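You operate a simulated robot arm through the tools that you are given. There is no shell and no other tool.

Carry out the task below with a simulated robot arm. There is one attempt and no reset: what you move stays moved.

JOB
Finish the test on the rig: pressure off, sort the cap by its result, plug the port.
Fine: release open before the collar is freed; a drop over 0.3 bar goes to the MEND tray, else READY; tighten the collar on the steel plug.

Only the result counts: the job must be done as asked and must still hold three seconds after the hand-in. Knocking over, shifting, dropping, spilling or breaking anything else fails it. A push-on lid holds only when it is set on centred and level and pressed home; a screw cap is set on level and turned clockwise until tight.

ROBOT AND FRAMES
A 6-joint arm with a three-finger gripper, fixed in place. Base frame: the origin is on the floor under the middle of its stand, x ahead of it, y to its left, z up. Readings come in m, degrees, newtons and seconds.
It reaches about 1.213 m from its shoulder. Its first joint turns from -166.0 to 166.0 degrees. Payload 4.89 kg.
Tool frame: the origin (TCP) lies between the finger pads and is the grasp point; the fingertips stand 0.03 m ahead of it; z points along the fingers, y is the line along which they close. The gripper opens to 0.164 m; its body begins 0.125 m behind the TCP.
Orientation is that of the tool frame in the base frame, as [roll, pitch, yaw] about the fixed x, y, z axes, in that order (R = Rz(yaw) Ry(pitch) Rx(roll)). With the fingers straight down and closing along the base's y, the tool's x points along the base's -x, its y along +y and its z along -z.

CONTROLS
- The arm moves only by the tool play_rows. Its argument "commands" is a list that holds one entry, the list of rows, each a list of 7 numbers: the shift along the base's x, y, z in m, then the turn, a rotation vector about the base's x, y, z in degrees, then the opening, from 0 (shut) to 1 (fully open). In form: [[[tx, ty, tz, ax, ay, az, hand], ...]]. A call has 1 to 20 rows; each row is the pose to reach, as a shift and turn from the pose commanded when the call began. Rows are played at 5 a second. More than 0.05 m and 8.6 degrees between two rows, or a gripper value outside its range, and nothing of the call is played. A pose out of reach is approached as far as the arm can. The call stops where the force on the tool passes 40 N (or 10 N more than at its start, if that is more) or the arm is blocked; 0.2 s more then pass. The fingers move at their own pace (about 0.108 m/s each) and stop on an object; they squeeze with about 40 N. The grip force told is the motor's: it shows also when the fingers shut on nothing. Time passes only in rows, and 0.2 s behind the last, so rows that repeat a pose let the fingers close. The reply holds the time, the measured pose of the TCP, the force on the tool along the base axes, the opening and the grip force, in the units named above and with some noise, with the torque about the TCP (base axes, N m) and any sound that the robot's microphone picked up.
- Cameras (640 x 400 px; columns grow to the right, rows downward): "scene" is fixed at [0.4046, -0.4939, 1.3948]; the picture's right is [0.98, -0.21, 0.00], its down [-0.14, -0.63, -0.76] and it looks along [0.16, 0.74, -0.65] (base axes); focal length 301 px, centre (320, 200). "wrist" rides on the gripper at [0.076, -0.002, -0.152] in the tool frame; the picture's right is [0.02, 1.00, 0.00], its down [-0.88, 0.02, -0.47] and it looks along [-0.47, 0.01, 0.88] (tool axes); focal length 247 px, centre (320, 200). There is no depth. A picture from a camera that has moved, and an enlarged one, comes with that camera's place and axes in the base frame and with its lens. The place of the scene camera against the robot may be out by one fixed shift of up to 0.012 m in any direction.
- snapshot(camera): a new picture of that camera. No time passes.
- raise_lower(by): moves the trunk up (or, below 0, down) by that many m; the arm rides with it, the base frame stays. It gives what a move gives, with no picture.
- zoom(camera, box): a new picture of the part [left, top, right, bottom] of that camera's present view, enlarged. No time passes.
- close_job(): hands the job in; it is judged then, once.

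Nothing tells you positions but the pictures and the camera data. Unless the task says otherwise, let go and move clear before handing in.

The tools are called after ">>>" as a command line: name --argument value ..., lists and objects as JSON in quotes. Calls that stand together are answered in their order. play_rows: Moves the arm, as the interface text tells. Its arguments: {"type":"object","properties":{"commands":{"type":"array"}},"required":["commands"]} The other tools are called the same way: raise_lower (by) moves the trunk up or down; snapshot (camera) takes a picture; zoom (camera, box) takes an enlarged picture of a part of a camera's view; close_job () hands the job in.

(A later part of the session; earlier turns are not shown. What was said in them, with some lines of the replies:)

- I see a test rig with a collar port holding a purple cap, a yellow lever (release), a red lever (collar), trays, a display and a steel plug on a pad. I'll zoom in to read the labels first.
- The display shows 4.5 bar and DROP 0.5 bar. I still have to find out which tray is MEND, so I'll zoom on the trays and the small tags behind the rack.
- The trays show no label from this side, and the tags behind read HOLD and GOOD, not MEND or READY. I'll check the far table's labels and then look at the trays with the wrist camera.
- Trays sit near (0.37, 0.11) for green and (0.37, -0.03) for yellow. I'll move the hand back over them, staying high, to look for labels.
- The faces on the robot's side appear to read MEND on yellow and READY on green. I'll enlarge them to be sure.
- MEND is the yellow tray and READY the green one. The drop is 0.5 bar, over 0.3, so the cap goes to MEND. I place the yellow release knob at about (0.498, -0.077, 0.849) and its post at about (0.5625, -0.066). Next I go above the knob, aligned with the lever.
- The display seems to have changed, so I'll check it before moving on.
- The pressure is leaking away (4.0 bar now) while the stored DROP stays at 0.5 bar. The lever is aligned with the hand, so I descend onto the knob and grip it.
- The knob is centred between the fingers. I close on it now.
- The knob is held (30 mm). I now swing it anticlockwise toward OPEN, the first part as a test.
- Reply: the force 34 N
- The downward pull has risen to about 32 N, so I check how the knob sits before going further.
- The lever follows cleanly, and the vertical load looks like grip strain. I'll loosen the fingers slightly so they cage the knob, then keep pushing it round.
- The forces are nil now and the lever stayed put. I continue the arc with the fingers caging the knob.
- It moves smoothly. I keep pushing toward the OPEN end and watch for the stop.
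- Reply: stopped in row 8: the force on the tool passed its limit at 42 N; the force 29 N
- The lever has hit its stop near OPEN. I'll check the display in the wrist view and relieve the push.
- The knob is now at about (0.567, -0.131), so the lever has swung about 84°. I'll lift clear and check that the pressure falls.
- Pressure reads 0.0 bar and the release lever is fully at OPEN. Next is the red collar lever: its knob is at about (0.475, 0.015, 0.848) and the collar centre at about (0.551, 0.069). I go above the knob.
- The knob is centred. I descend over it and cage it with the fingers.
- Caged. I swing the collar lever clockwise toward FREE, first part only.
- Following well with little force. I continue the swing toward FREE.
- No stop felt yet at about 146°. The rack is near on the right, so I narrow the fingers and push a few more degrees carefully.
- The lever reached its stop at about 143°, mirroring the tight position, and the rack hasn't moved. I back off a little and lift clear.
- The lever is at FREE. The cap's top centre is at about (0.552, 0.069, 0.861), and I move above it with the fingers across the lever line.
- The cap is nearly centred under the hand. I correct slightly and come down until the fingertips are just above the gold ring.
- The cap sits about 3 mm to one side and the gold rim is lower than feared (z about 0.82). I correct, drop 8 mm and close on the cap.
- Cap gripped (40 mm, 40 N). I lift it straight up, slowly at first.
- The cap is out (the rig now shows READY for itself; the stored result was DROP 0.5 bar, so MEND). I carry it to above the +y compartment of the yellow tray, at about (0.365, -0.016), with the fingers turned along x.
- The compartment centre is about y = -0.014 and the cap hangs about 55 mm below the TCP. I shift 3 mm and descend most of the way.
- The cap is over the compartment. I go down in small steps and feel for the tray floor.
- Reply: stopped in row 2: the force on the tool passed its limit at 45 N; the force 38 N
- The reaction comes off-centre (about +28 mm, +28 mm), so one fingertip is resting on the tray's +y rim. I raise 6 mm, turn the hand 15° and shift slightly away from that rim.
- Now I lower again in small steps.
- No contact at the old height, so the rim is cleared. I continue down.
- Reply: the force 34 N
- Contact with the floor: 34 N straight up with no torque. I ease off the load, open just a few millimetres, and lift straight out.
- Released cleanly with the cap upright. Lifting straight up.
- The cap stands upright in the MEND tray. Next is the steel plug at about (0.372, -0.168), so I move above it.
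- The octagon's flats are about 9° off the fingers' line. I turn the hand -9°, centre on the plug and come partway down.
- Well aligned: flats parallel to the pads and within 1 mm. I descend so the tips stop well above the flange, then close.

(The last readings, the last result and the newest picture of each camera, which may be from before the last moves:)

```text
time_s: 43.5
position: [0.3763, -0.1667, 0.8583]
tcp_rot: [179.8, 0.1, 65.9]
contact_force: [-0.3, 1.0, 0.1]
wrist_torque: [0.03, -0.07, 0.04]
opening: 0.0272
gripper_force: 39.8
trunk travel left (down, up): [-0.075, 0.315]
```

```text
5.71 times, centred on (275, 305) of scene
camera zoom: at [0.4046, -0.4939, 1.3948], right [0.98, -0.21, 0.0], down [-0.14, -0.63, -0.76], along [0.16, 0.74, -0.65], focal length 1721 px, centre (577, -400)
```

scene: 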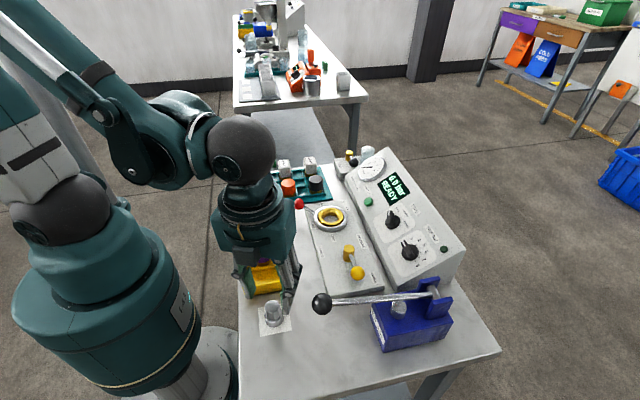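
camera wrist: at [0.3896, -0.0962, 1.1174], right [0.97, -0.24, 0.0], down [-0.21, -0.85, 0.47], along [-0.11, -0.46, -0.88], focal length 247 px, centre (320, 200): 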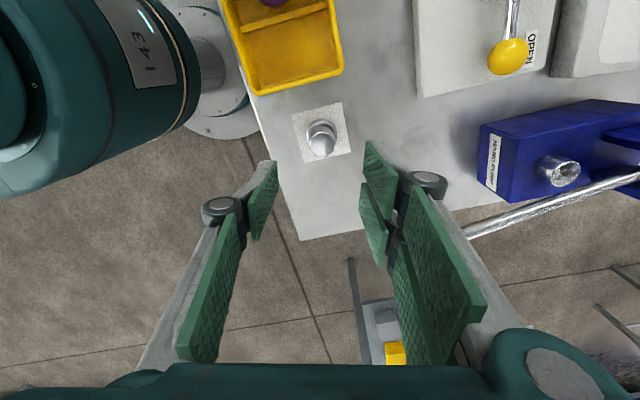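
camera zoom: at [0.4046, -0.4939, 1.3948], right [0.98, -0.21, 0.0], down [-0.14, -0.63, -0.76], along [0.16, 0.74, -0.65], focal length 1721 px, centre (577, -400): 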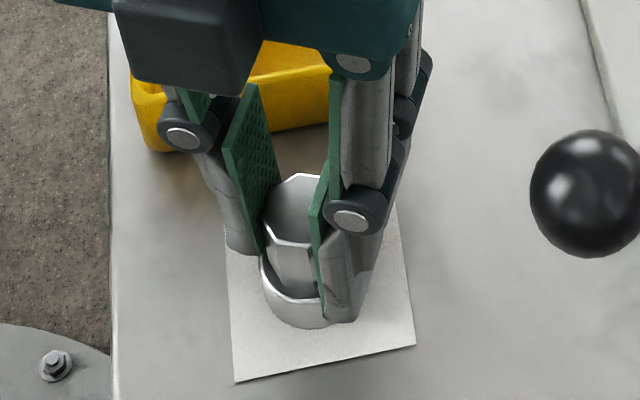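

Plug gripped on its flats (27 mm). I lift it straight up.

>>> play_rows --commands '[[[0, 0, 0.01, 0, 0, 0, 0.08], [0, 0, 0.03, 0, 0, 0, 0.08], [0, 0, 0.06, 0, 0, 0, 0.08], [0, 0, 0.09, 0, 0, 0, 0.08], [0, 0, 0.11, 0, 0, 0, 0.08]]]'

>>> snapshot --camera "scene"

>>> zoom --camera "scene" --box '[235, 220, 315, 320]'

```text
time_s: 44.7
position: [0.3758, -0.1676, 0.9685]
tcp_rot: [179.8, 0.1, 65.9]
contact_force: [1.5, -0.1, -1.7]
wrist_torque: [0.07, 0.11, -0.02]
opening: 0.0271
gripper_force: 39.9
trunk travel left (down, up): [-0.075, 0.315]
```

```text
taken
```

scene: 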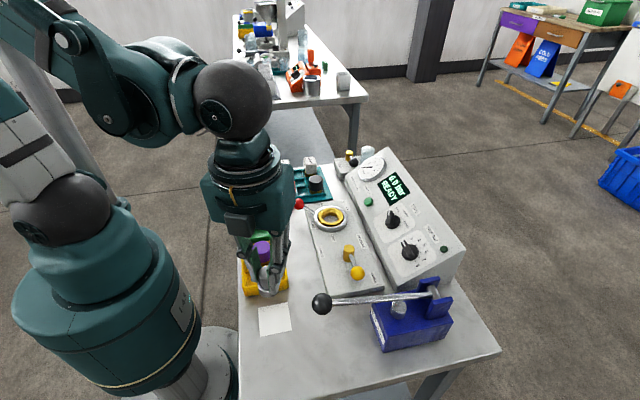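

```text
4.00 times, centred on (275, 270) of scene
camera zoom: at [0.4046, -0.4939, 1.3948], right [0.98, -0.21, 0.0], down [-0.14, -0.63, -0.76], along [0.16, 0.74, -0.65], focal length 1204 px, centre (500, -80)
```

zoom: 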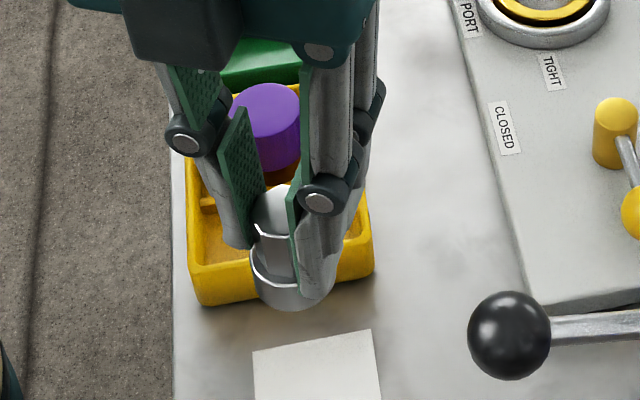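

The plug is up and held straight. I carry it to above the port while turning the hand across the lever line.

>>> play_rows --commands '[[[0.0179, 0.0237, 0, 0, 0, 7.7, 0.08], [0.0357, 0.0474, 0, 0, 0, 15.4, 0.08], [0.0536, 0.071, 0, 0, 0, 23.2, 0.08], [0.0715, 0.0947, 0, 0, 0, 30.9, 0.08], [0.0894, 0.1184, 0, 0, 0, 38.7, 0.08], [0.1072, 0.1421, 0, 0, 0, 46.4, 0.08], [0.1251, 0.1658, 0, 0, 0, 54.1, 0.08], [0.143, 0.1894, 0, 0, 0, 61.9, 0.08], [0.1608, 0.2131, 0, 0, 0, 69.6, 0.08], [0.1787, 0.2368, 0, 0, 0, 77.4, 0.08]]]'

>>> snapshot --camera "wrist"

>>> zoom --camera "wrist" --box '[240, 80, 400, 220]'

>>> zoom --camera "scene" --box '[280, 130, 400, 250]'

```text
time_s: 46.9
position: [0.5535, 0.0703, 0.9691]
tcp_rot: [179.7, 0.1, 143.4]
contact_force: [-0.6, -0.1, -0.4]
wrist_torque: [0.07, -0.14, 0.01]
opening: 0.0269
gripper_force: 40.4
trunk travel left (down, up): [-0.075, 0.315]
```

```text
taken
camera wrist: at [0.4914, 0.1134, 1.1205], right [0.58, 0.82, 0.0], down [0.72, -0.51, 0.47], along [0.39, -0.27, -0.88], focal length 247 px, centre (320, 200)
```

wrist: 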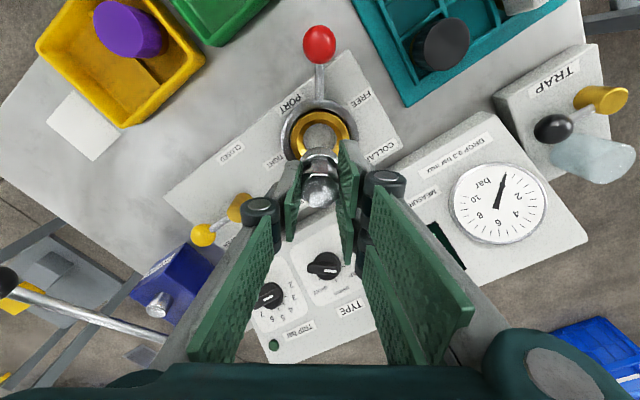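

```text
2.86 times, centred on (320, 150) of wrist
camera zoom: at [0.4914, 0.1134, 1.1205], right [0.58, 0.82, 0.0], down [0.72, -0.51, 0.47], along [0.39, -0.27, -0.88], focal length 706 px, centre (320, 343)
```

zoom: 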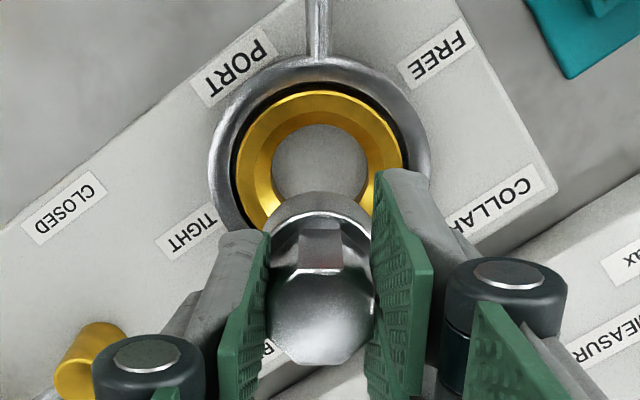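

```text
3.33 times, centred on (340, 190) of scene
camera zoom: at [0.4046, -0.4939, 1.3948], right [0.98, -0.21, 0.0], down [-0.14, -0.63, -0.76], along [0.16, 0.74, -0.65], focal length 1004 px, centre (253, 233)
```

zoom: 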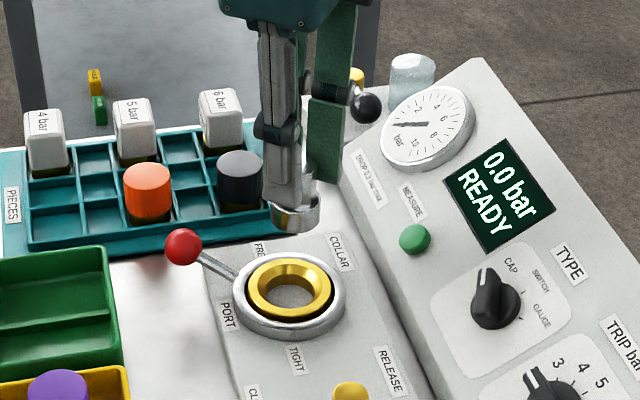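

The port and plug line up within about 2 mm sideways. I correct that, then lower the plug toward the funnel.

>>> play_rows --commands '[[[-0.0007, 0.0005, -0.02, 0, 0, 0, 0.08], [-0.0014, 0.001, -0.04, 0, 0, 0, 0.08], [-0.0014, 0.001, -0.06, 0, 0, 0, 0.08], [-0.0014, 0.001, -0.07, 0, 0, 0, 0.08]]]'

>>> zoom --camera "wrist" --box '[240, 80, 400, 220]'

>>> zoom --camera "scene" --box '[290, 170, 370, 240]'

```text
time_s: 47.9
position: [0.5524, 0.0699, 0.8994]
tcp_rot: [179.8, 0.0, 143.4]
contact_force: [0.1, 0.4, -0.6]
wrist_torque: [0.03, -0.09, 0.01]
opening: 0.027
gripper_force: 39.8
trunk travel left (down, up): [-0.075, 0.315]
```

```text
2.86 times, centred on (320, 150) of wrist
camera zoom: at [0.4896, 0.1141, 1.0509], right [0.58, 0.82, 0.0], down [0.72, -0.51, 0.47], along [0.39, -0.27, -0.88], focal length 706 px, centre (320, 343)
```

zoom: 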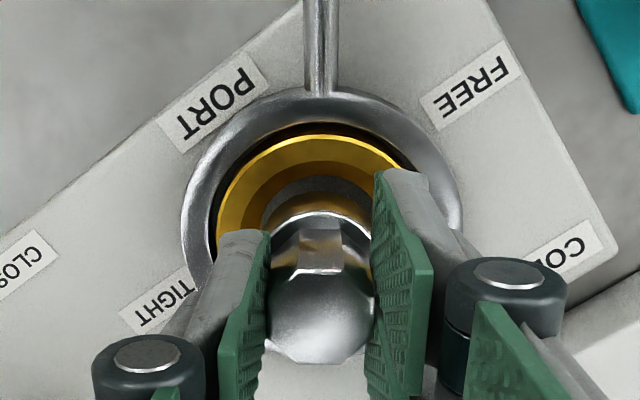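

```text
5.71 times, centred on (330, 205) of scene
camera zoom: at [0.4046, -0.4939, 1.3948], right [0.98, -0.21, 0.0], down [-0.14, -0.63, -0.76], along [0.16, 0.74, -0.65], focal length 1721 px, centre (263, 171)
```

zoom: 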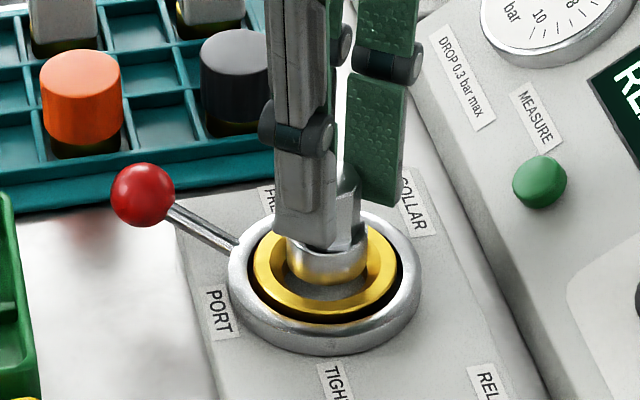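

Still well centred over the funnel. I lower in small steps and watch the force.

>>> play_rows --commands '[[[0, 0, -0.004, 0, 0, 0, 0.08], [0, 0, -0.008, 0, 0, 0, 0.08], [0, 0, -0.011, 0, 0, 0, 0.08], [0, 0, -0.014, 0, 0, 0, 0.08]]]'

>>> zoom --camera "scene" --box '[290, 170, 370, 240]'

```text
time_s: 48.9
position: [0.5543, 0.0723, 0.8845]
tcp_rot: [179.8, 0.1, 143.5]
contact_force: [0.3, 2.1, -1.0]
wrist_torque: [0.11, 0.0, -0.03]
opening: 0.0274
gripper_force: 39.8
trunk travel left (down, up): [-0.075, 0.315]
```

```text
5.71 times, centred on (330, 205) of scene
camera zoom: at [0.4046, -0.4939, 1.3948], right [0.98, -0.21, 0.0], down [-0.14, -0.63, -0.76], along [0.16, 0.74, -0.65], focal length 1721 px, centre (263, 171)
```

zoom: 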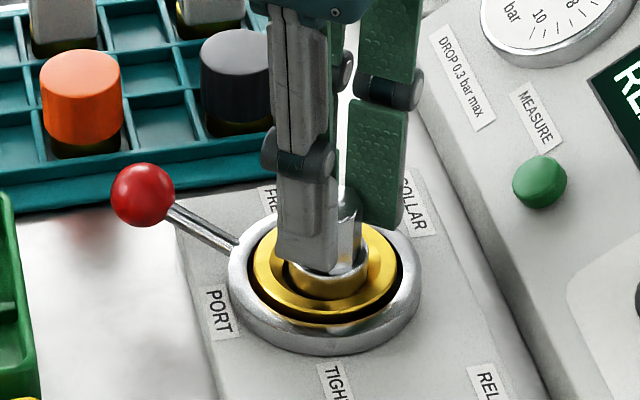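

>>> zoom --camera "wrist" --box '[260, 100, 380, 220]'

>>> play_rows --commands '[[[0, 0, -0.002, 0, 0, 0, 0.08], [0, 0, -0.004, 0, 0, 0, 0.08]]]'

```text
3.33 times, centred on (320, 160) of wrist
camera zoom: at [0.4908, 0.1142, 1.0362], right [0.58, 0.82, 0.0], down [0.72, -0.51, 0.47], along [0.39, -0.27, -0.88], focal length 823 px, centre (320, 333)
```

zoom: 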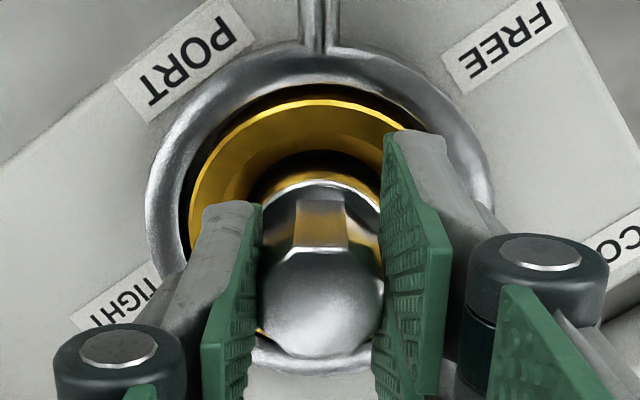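

```text
time_s: 49.5
position: [0.5542, 0.0701, 0.881]
tcp_rot: [179.8, 0.0, 143.4]
contact_force: [-0.2, 2.5, -0.2]
wrist_torque: [0.09, 0.0, -0.02]
opening: 0.0268
gripper_force: 40.3
trunk travel left (down, up): [-0.075, 0.315]
```

>>> play_rows --commands '[[[0, 0.0005, -0.001, 0, 0, 0, 0.08], [0, 0.0005, -0.002, 0, 0, 0, 0.08]]]'

```text
time_s: 50.1
position: [0.5531, 0.0709, 0.8788]
tcp_rot: [179.9, 0.1, 143.4]
contact_force: [0.1, -0.6, 2.4]
wrist_torque: [-0.06, 0.02, 0.05]
opening: 0.0269
gripper_force: 39.6
trunk travel left (down, up): [-0.075, 0.315]
```

>>> play_rows --commands '[[[0, 0, -0.001, 0, 0, 0, 0.08], [0, 0, -0.002, 0, 0, 0, 0.08]]]'

>>> zoom --camera "scene" --box '[290, 170, 370, 240]'

>>> zoom --camera "wrist" --box '[260, 100, 380, 220]'

```text
time_s: 50.7
position: [0.5539, 0.0712, 0.8761]
tcp_rot: [179.8, 0.1, 143.3]
contact_force: [-3.2, -10.4, 31.3]
wrist_torque: [-0.49, -0.05, 0.02]
opening: 0.0271
gripper_force: 40.1
trunk travel left (down, up): [-0.075, 0.315]
```

```text
5.71 times, centred on (330, 205) of scene
camera zoom: at [0.4046, -0.4939, 1.3948], right [0.98, -0.21, 0.0], down [-0.14, -0.63, -0.76], along [0.16, 0.74, -0.65], focal length 1721 px, centre (263, 171)
```

zoom: 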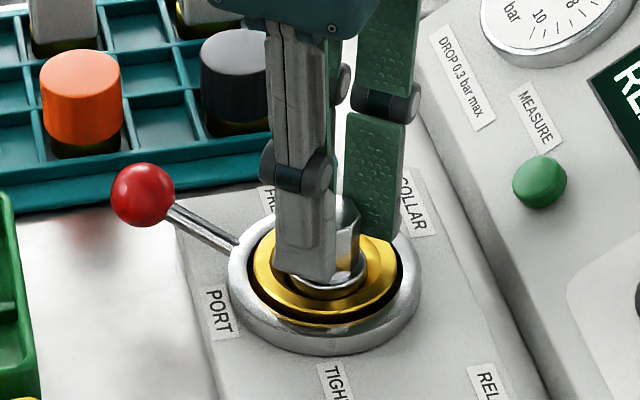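

```text
3.33 times, centred on (320, 160) of wrist
camera zoom: at [0.49, 0.1148, 1.0284], right [0.58, 0.82, 0.0], down [0.72, -0.51, 0.47], along [0.39, -0.27, -0.88], focal length 823 px, centre (320, 333)
```

zoom: 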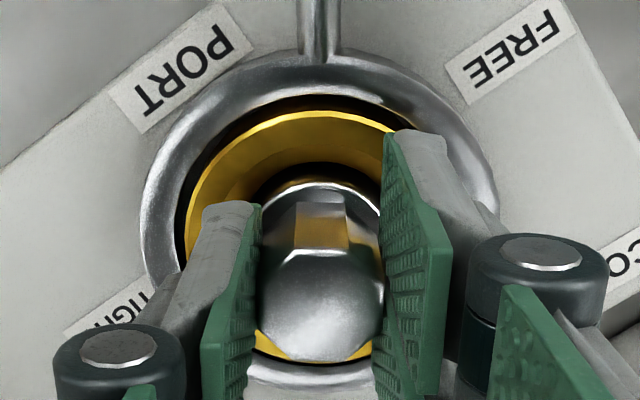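

The plug has met resistance at about the seat height, with some side load. I relieve the side load by 1 mm and see whether it settles further.

>>> play_rows --commands '[[[0, -0.0008, 0.0005, 0, 0, 0, 0.08], [0, -0.0012, 0.0005, 0, 0, 0, 0.08]]]'

```text
time_s: 51.3
position: [0.5536, 0.0713, 0.8775]
tcp_rot: [179.8, 0.1, 143.3]
contact_force: [2.1, 7.0, 24.6]
wrist_torque: [0.25, -0.1, 0.04]
opening: 0.0273
gripper_force: 39.5
trunk travel left (down, up): [-0.075, 0.315]
```

>>> play_rows --commands '[[[0, 0.0005, 0.0008, 0, 0, 0, 0.08], [0, 0.0005, 0.0015, 0, 0, 0, 0.08]]]'

```text
time_s: 51.9
position: [0.5521, 0.0705, 0.8785]
tcp_rot: [179.8, 0.2, 143.4]
contact_force: [0.0, 2.3, -1.8]
wrist_torque: [0.07, 0.07, -0.04]
opening: 0.0266
gripper_force: 39.9
trunk travel left (down, up): [-0.075, 0.315]
```

The lateral load is nearly gone. I set the plug lightly on its seat and release it.

>>> play_rows --commands '[[[0, 0.0004, -0.0005, 0, 0, 0, 0.08], [0, 0.0004, -0.001, 0, 0, 0, 0.08]]]'

```text
time_s: 52.5
position: [0.5545, 0.0707, 0.8767]
tcp_rot: [179.8, 0.2, 143.4]
contact_force: [0.1, 0.6, -1.8]
wrist_torque: [-0.04, -0.01, 0.0]
opening: 0.0269
gripper_force: 39.9
trunk travel left (down, up): [-0.075, 0.315]
```

>>> play_rows --commands '[[[0, 0, -0.0008, 0, 0, 0, 0.08], [0, 0, -0.0016, 0, 0, 0, 0.08]]]'

```text
time_s: 53.1
position: [0.5531, 0.0707, 0.8763]
tcp_rot: [179.8, 0.1, 143.3]
contact_force: [1.7, -1.0, 25.8]
wrist_torque: [-0.14, -0.09, 0.01]
opening: 0.0269
gripper_force: 40.5
trunk travel left (down, up): [-0.075, 0.315]
```

Now 26 N straight up with almost no side load or torque, so the plug sits flat. I relieve and open the fingers.

>>> play_rows --commands '[[[0, 0, 0.001, 0, 0, 0, 0.08], [0, 0, 0.001, 0, 0, 0, 0.16], [0, 0, 0.001, 0, 0, 0, 0.24], [0, 0, 0.001, 0, 0, 0, 0.35], [0, 0, 0.001, 0, 0, 0, 0.4]]]'

>>> zoom --camera "wrist" --box '[260, 100, 380, 220]'

>>> zoom --camera "scene" --box '[290, 170, 370, 240]'

```text
time_s: 54.3
position: [0.5527, 0.0705, 0.8758]
tcp_rot: [179.9, 0.0, 143.4]
contact_force: [-1.0, 0.2, 0.0]
wrist_torque: [0.02, 0.0, 0.01]
opening: 0.0657
gripper_force: 0.0
trunk travel left (down, up): [-0.075, 0.315]
```

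```text
3.33 times, centred on (320, 160) of wrist
camera zoom: at [0.4899, 0.1147, 1.0286], right [0.58, 0.82, 0.0], down [0.72, -0.51, 0.47], along [0.39, -0.27, -0.88], focal length 823 px, centre (320, 333)
```

zoom: 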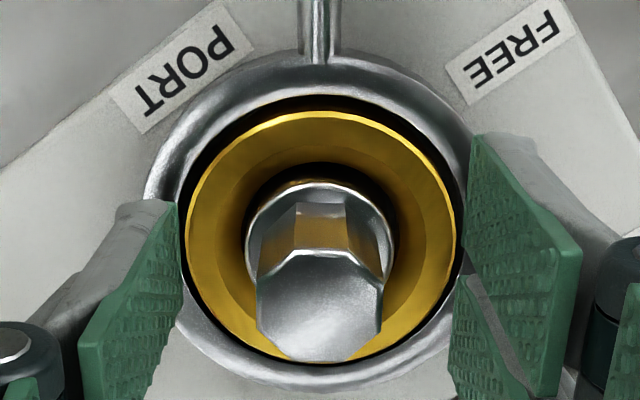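

```text
5.71 times, centred on (330, 205) of scene
camera zoom: at [0.4046, -0.4939, 1.3948], right [0.98, -0.21, 0.0], down [-0.14, -0.63, -0.76], along [0.16, 0.74, -0.65], focal length 1721 px, centre (263, 171)
```

zoom: 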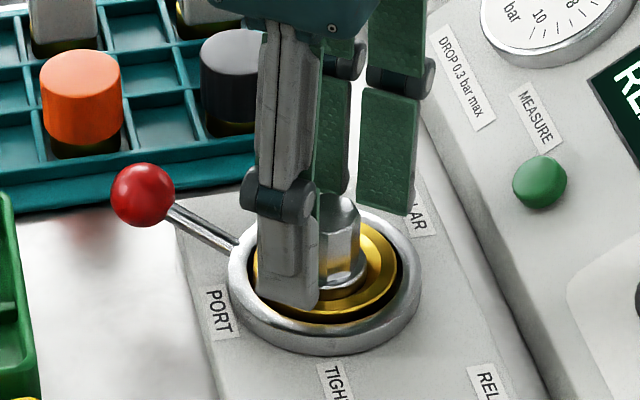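

The plug stands upright and centred in the port. I lift clear and have a look.

>>> play_rows --commands '[[[0, 0, 0.02, 0, 0, 0, 0.4], [0, 0, 0.05, 0, 0, 0, 0.4], [0, 0, 0.08, 0, 0, 0, 0.4], [0, 0, 0.1, 0, 0, 0, 0.4]]]'

>>> snapshot --camera "wrist"

>>> zoom --camera "scene" --box '[290, 170, 370, 240]'

>>> zoom --camera "scene" --box '[380, 165, 420, 205]'

```text
time_s: 55.3
position: [0.5527, 0.0707, 0.9771]
tcp_rot: [179.8, 0.1, 143.4]
contact_force: [1.4, 0.3, 0.1]
wrist_torque: [0.0, 0.14, 0.01]
opening: 0.0655
gripper_force: 0.0
trunk travel left (down, up): [-0.075, 0.315]
```

```text
taken
camera wrist: at [0.4902, 0.1145, 1.1286], right [0.58, 0.82, 0.0], down [0.72, -0.51, 0.47], along [0.39, -0.27, -0.88], focal length 247 px, centre (320, 200)
```

wrist: 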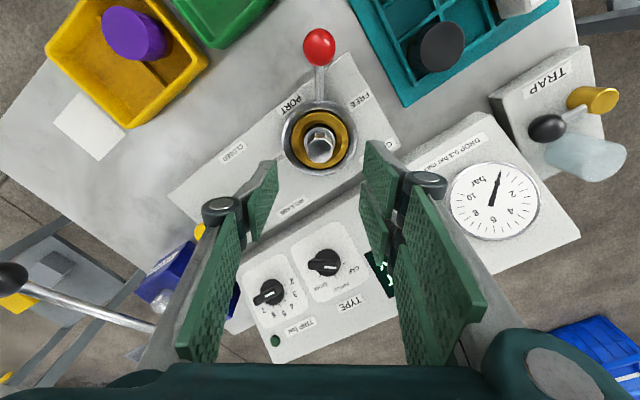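

```text
5.71 times, centred on (330, 205) of scene
camera zoom: at [0.4046, -0.4939, 1.3948], right [0.98, -0.21, 0.0], down [-0.14, -0.63, -0.76], along [0.16, 0.74, -0.65], focal length 1721 px, centre (263, 171)
```

zoom: 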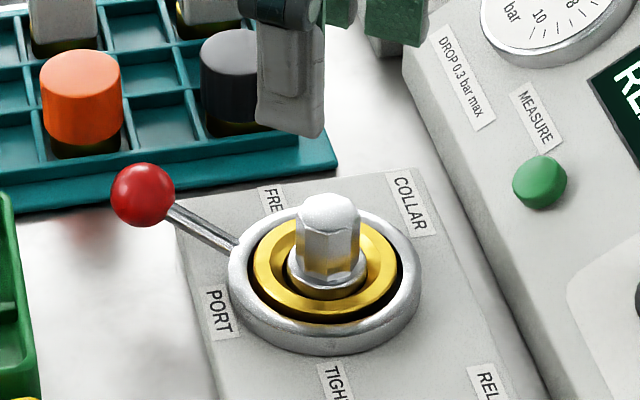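

```text
10.00 times, centred on (400, 185) of scene
camera zoom: at [0.4046, -0.4939, 1.3948], right [0.98, -0.21, 0.0], down [-0.14, -0.63, -0.76], along [0.16, 0.74, -0.65], focal length 3011 px, centre (-480, 350)
```

zoom: 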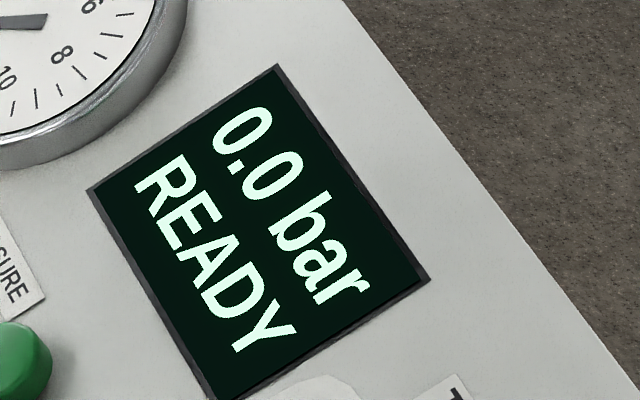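

The plug is upright and centred. I move over the red knob at about (0.474, 0.125) to swing it back to TIGHT.

>>> play_rows --commands '[[[-0.026, 0.018, 0, 0, 0, 0, 0.29], [-0.052, 0.036, 0, 0, 0, 0, 0.29], [-0.078, 0.054, -0.01, 0, 0, 0, 0.29], [-0.078, 0.054, -0.025, 0, 0, 0, 0.29]]]'

>>> zoom --camera "wrist" --box '[240, 90, 400, 230]'

```text
time_s: 56.3
position: [0.4746, 0.1258, 0.9537]
tcp_rot: [179.8, 0.0, 143.5]
contact_force: [0.2, 0.1, -0.4]
wrist_torque: [0.04, 0.03, 0.0]
opening: 0.0476
gripper_force: 0.0
trunk travel left (down, up): [-0.075, 0.315]
```

```text
2.86 times, centred on (320, 160) of wrist
camera zoom: at [0.4114, 0.1689, 1.1053], right [0.58, 0.82, 0.0], down [0.72, -0.51, 0.47], along [0.39, -0.27, -0.88], focal length 706 px, centre (320, 314)
```

zoom: 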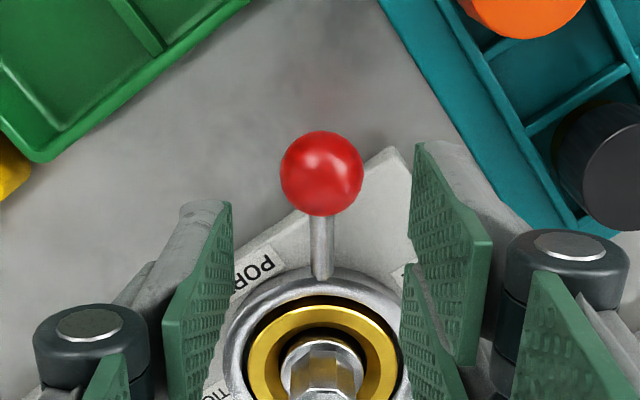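

Centred. Descending over the knob.

>>> play_rows --commands '[[[0.001, -0.001, -0.03, 0, 0, 0, 0.29], [0.001, -0.001, -0.06, 0, 0, 0, 0.29], [0.001, -0.001, -0.085, 0, 0, 0, 0.29], [0.001, -0.001, -0.096, 0, 0, 0, 0.29], [0.001, -0.001, -0.096, 0, 0, 0, 0.25]]]'

>>> zoom --camera "wrist" --box '[220, 110, 420, 290]'

```text
time_s: 57.5
position: [0.4762, 0.1227, 0.8568]
tcp_rot: [179.8, 0.1, 143.4]
contact_force: [0.1, 0.6, 0.4]
wrist_torque: [-0.04, 0.02, 0.03]
opening: 0.0409
gripper_force: 0.1
trunk travel left (down, up): [-0.075, 0.315]
```

```text
2.22 times, centred on (320, 200) of wrist
camera zoom: at [0.4132, 0.1666, 1.0084], right [0.58, 0.82, 0.0], down [0.72, -0.51, 0.47], along [0.39, -0.27, -0.88], focal length 549 px, centre (320, 200)
```

zoom: 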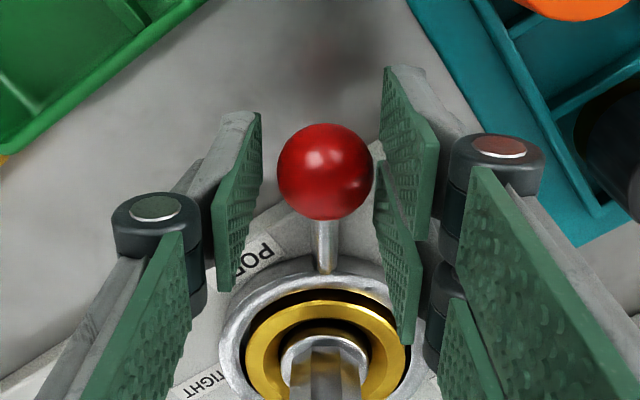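

Caged. I swing the collar lever anticlockwise back toward TIGHT.

>>> play_rows --commands '[[[-0.0037, -0.0054, 0, 0, 0, 4, 0.25], [-0.0071, -0.011, 0, 0, 0, 8, 0.25], [-0.01, -0.0169, 0, 0, 0, 12, 0.25], [-0.0126, -0.0229, 0, 0, 0, 16, 0.25], [-0.0147, -0.0291, 0, 0, 0, 20, 0.25], [-0.0164, -0.0355, 0, 0, 0, 24, 0.25], [-0.0176, -0.0419, 0, 0, 0, 28, 0.25], [-0.0184, -0.0484, 0, 0, 0, 32, 0.25], [-0.0187, -0.055, 0, 0, 0, 36, 0.25], [-0.0185, -0.0615, 0, 0, 0, 40, 0.25]]]'

>>> snapshot --camera "wrist"

```text
time_s: 59.7
position: [0.4575, 0.0622, 0.8569]
tcp_rot: [179.8, 0.1, -176.5]
contact_force: [-1.1, -0.1, -1.0]
wrist_torque: [-0.02, -0.04, -0.03]
opening: 0.0412
gripper_force: 0.1
trunk travel left (down, up): [-0.075, 0.315]
```

```text
taken
camera wrist: at [0.3807, 0.0554, 1.0076], right [-0.08, 1.0, 0.0], down [0.88, 0.07, 0.47], along [0.47, 0.04, -0.88], focal length 247 px, centre (320, 200)
```

wrist: 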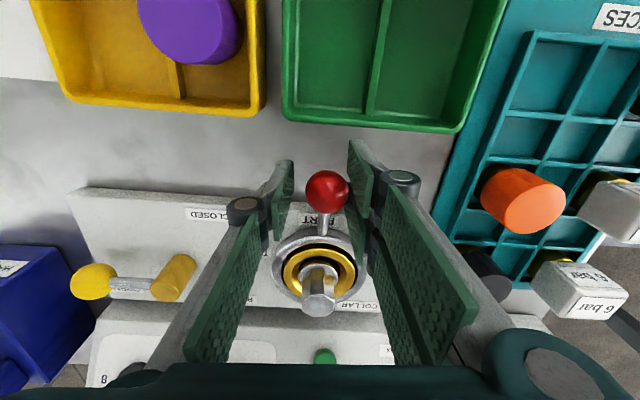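

It moves freely. I continue to the TIGHT end, where I expect the force stop.

>>> play_rows --commands '[[[0.0005, -0.0066, 0, 0, 0, 4, 0.25], [0.0016, -0.0131, 0, 0, 0, 8, 0.25], [0.0031, -0.0194, 0, 0, 0, 12, 0.25], [0.005, -0.0257, 0, 0, 0, 16, 0.25], [0.0074, -0.0318, 0, 0, 0, 20, 0.25], [0.0102, -0.0378, 0, 0, 0, 24, 0.25], [0.0134, -0.0435, 0, 0, 0, 28, 0.25], [0.017, -0.049, 0, 0, 0, 32, 0.25], [0.019, -0.0516, 0, 0, 0, 34, 0.25], [0.021, -0.0542, 0, 0, 0, 36, 0.25], [0.0232, -0.0567, 0, 0, 0, 38, 0.25], [0.0253, -0.0591, 0, 0, 0, 40, 0.25]]]'

>>> snapshot --camera "wrist"

>>> zoom --camera "scene" --box '[280, 180, 380, 260]'

```text
time_s: 62.3
position: [0.4808, 0.004, 0.8549]
tcp_rot: [179.9, 0.2, -136.5]
contact_force: [-12.6, 24.6, -8.5]
wrist_torque: [0.02, -0.05, -0.09]
opening: 0.0518
gripper_force: 13.8
trunk travel left (down, up): [-0.075, 0.315]
```

```text
taken
camera wrist: at [0.4276, -0.0505, 1.0072], right [-0.7, 0.71, 0.0], down [0.63, 0.62, 0.47], along [0.33, 0.34, -0.88], focal length 247 px, centre (320, 200)
```

wrist: 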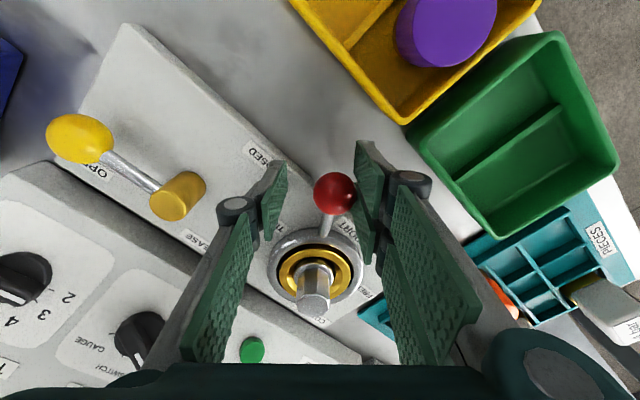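

```text
5.00 times, centred on (330, 220) of scene
camera zoom: at [0.4046, -0.4939, 1.3948], right [0.98, -0.21, 0.0], down [-0.14, -0.63, -0.76], along [0.16, 0.74, -0.65], focal length 1506 px, centre (270, 100)
```

zoom: 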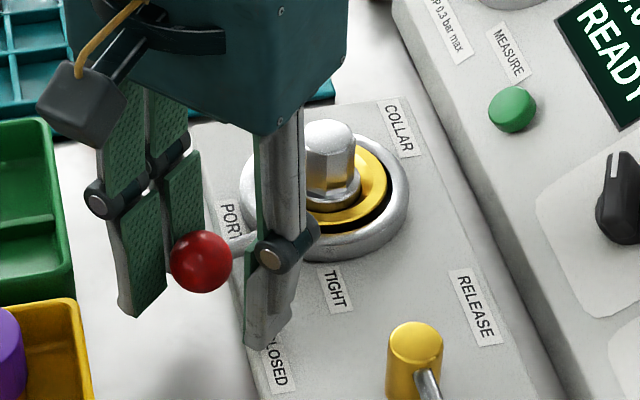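

The lever is at its TIGHT stop: knob at about 217°, the same as at the start or slightly past, with 28 N pushed against it. I back off and lift clear.

>>> play_rows --commands '[[[-0.0018, 0.0024, 0, 0, 0, 0, 0.3], [-0.0036, 0.0048, 0, 0, 0, -2, 0.32], [-0.0036, 0.0048, 0, 0, 0, -4, 0.32], [-0.0036, 0.0048, 0.02, 0, 0, -4, 0.32], [-0.0036, 0.0048, 0.05, 0, 0, -4, 0.32], [-0.0036, 0.0048, 0.09, 0, 0, -4, 0.32], [-0.0036, 0.0048, 0.13, 0, 0, -4, 0.32]]]'

>>> snapshot --camera "wrist"

>>> snapshot --camera "scene"

```text
time_s: 63.9
position: [0.4794, 0.0083, 0.9858]
tcp_rot: [179.9, 0.0, -140.6]
contact_force: [1.0, 0.3, 0.3]
wrist_torque: [0.03, 0.22, -0.01]
opening: 0.0527
gripper_force: 0.0
trunk travel left (down, up): [-0.075, 0.315]
```

```text
taken
camera wrist: at [0.4215, -0.0431, 1.1382], right [-0.65, 0.76, 0.0], down [0.67, 0.57, 0.47], along [0.36, 0.31, -0.88], focal length 247 px, centre (320, 200)
```

wrist: 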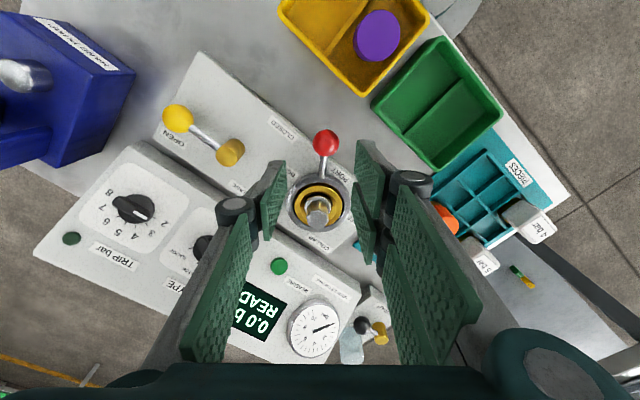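

```text
taken
```

scene: 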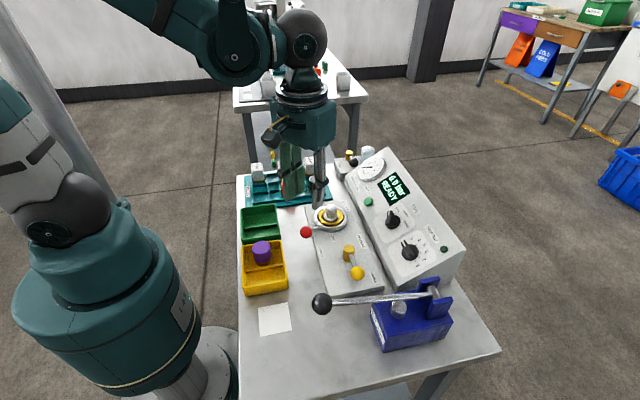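

>>> zoom --camera "scene" --box '[300, 190, 360, 235]'

>>> zoom --camera "scene" --box '[230, 190, 390, 300]'

>>> zoom --camera "wrist" --box '[260, 110, 380, 240]'

```text
8.89 times, centred on (330, 212) of scene
camera zoom: at [0.4046, -0.4939, 1.3948], right [0.98, -0.21, 0.0], down [-0.14, -0.63, -0.76], along [0.16, 0.74, -0.65], focal length 2676 px, centre (231, 89)
```

zoom: 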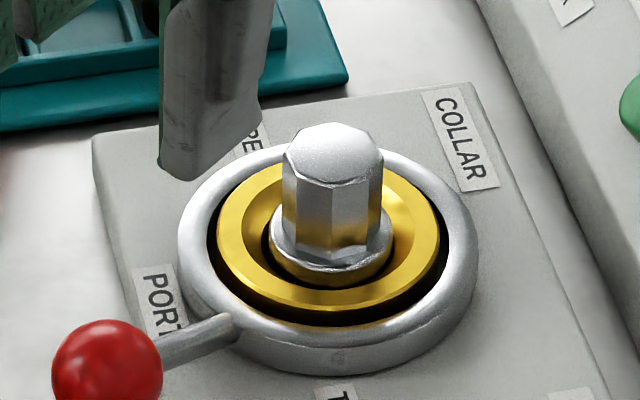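

```text
3.64 times, centred on (310, 245) of scene
camera zoom: at [0.4046, -0.4939, 1.3948], right [0.98, -0.21, 0.0], down [-0.14, -0.63, -0.76], along [0.16, 0.74, -0.65], focal length 1095 px, centre (356, 36)
```

zoom: 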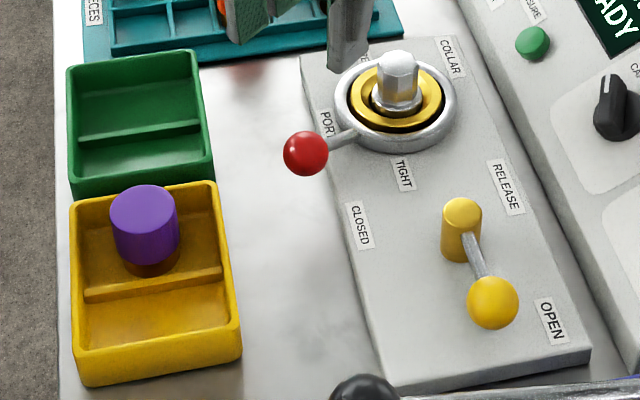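

```text
3.08 times, centred on (320, 175) of wrist
camera zoom: at [0.4215, -0.0431, 1.1382], right [-0.65, 0.76, 0.0], down [0.67, 0.57, 0.47], along [0.36, 0.31, -0.88], focal length 760 px, centre (320, 277)
```

zoom: 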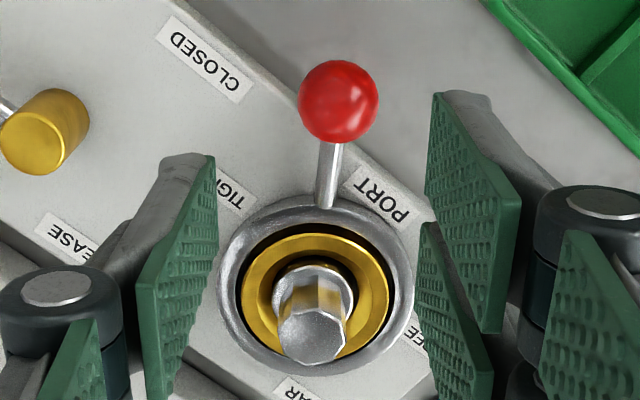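

The red lever is back exactly where it started (TIGHT), the plug is upright in the port, the cap stands in MEND and the release is open. I move the arm well clear and make a last check.

>>> play_rows --commands '[[[0, 0, 0.04, 0, 0, 0, 0.35], [-0.01, 0, 0.08, 0, 0, 5, 0.4], [-0.02, 0, 0.12, 0, 0, 5, 0.4], [-0.04, 0.02, 0.15, 0, 0, 5, 0.4], [-0.06, 0.04, 0.17, 0, 0, 5, 0.4], [-0.08, 0.06, 0.18, 0, 0, 5, 0.4], [-0.08, 0.06, 0.18, 0, 0, 5, 0.4], [-0.08, 0.06, 0.18, 0, 0, 5, 0.4]]]'

>>> snapshot --camera "scene"

>>> snapshot --camera "wrist"

>>> zoom --camera "scene" --box '[300, 190, 360, 235]'

>>> zoom --camera "scene" --box '[340, 145, 420, 210]'

```text
time_s: 65.7
position: [0.3984, 0.0684, 1.1661]
tcp_rot: [179.8, 0.1, -135.7]
contact_force: [-0.1, -0.3, -0.3]
wrist_torque: [-0.03, -0.05, -0.01]
opening: 0.0656
gripper_force: 0.1
trunk travel left (down, up): [-0.075, 0.315]
```

```text
taken
```

scene: 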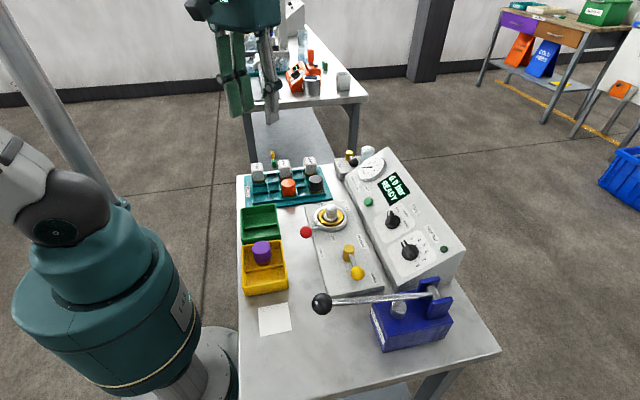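

```text
taken
camera wrist: at [0.3453, 0.0126, 1.3178], right [-0.71, 0.7, 0.0], down [0.62, 0.63, 0.47], along [0.33, 0.34, -0.88], focal length 247 px, centre (320, 200)
```

wrist: 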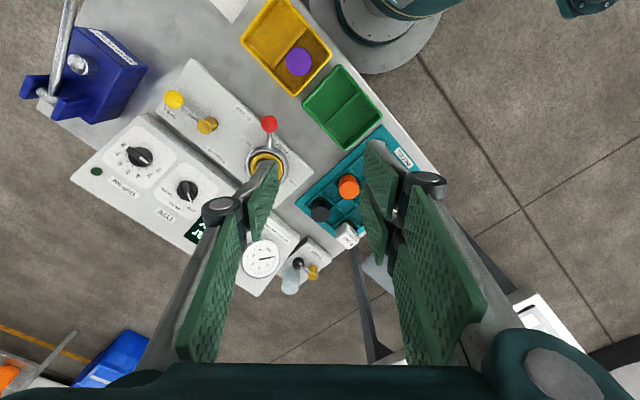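

```text
8.89 times, centred on (330, 212) of scene
camera zoom: at [0.4046, -0.4939, 1.3948], right [0.98, -0.21, 0.0], down [-0.14, -0.63, -0.76], along [0.16, 0.74, -0.65], focal length 2676 px, centre (231, 89)
```

zoom: 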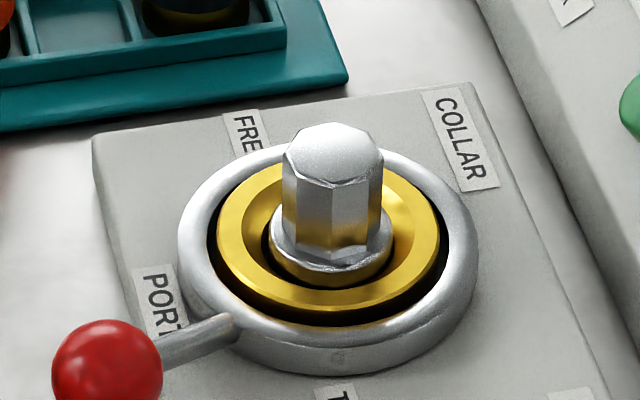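

```text
6.15 times, centred on (380, 178) of scene
camera zoom: at [0.4046, -0.4939, 1.3948], right [0.98, -0.21, 0.0], down [-0.14, -0.63, -0.76], along [0.16, 0.74, -0.65], focal length 1853 px, centre (-49, 338)
```

zoom: 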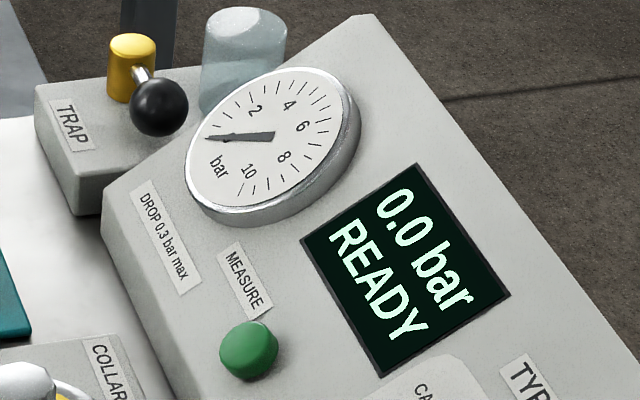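

Everything is in place: pressure is 0.0 bar, the release is OPEN, and the leaking cap stands upright in the MEND tray. The steel plug is seated in the port with the collar lever at its TIGHT stop, nothing else has moved, and the arm is clear. I hand the job in.

>>> close_job

```text
The job is handed in.
```

The rig test is finished and handed in; the tool only confirmed it was received, so I don't know how it was judged.

- **Pressure:** I opened the release lever fully before touching the collar, and the display read 0.0 bar. It is still open.
- **Cap:** The stored result was a drop of 0.5 bar, over the 0.3 bar limit. The purple cap went into the yellow MEND tray and stands upright in one compartment.
- **Port:** The steel plug sits upright and centred. I judged its seating from contact force and pictures.
- **Collar:** I turned the lever back until it hit its TIGHT stop, the same position it had at the start.

While lowering the cap, one fingertip pressed on the MEND tray's rim with about 45 N. I backed off and came in at a different angle; in later pictures the tray had not moved. Nothing else looked disturbed, and the arm was clear before I handed in.
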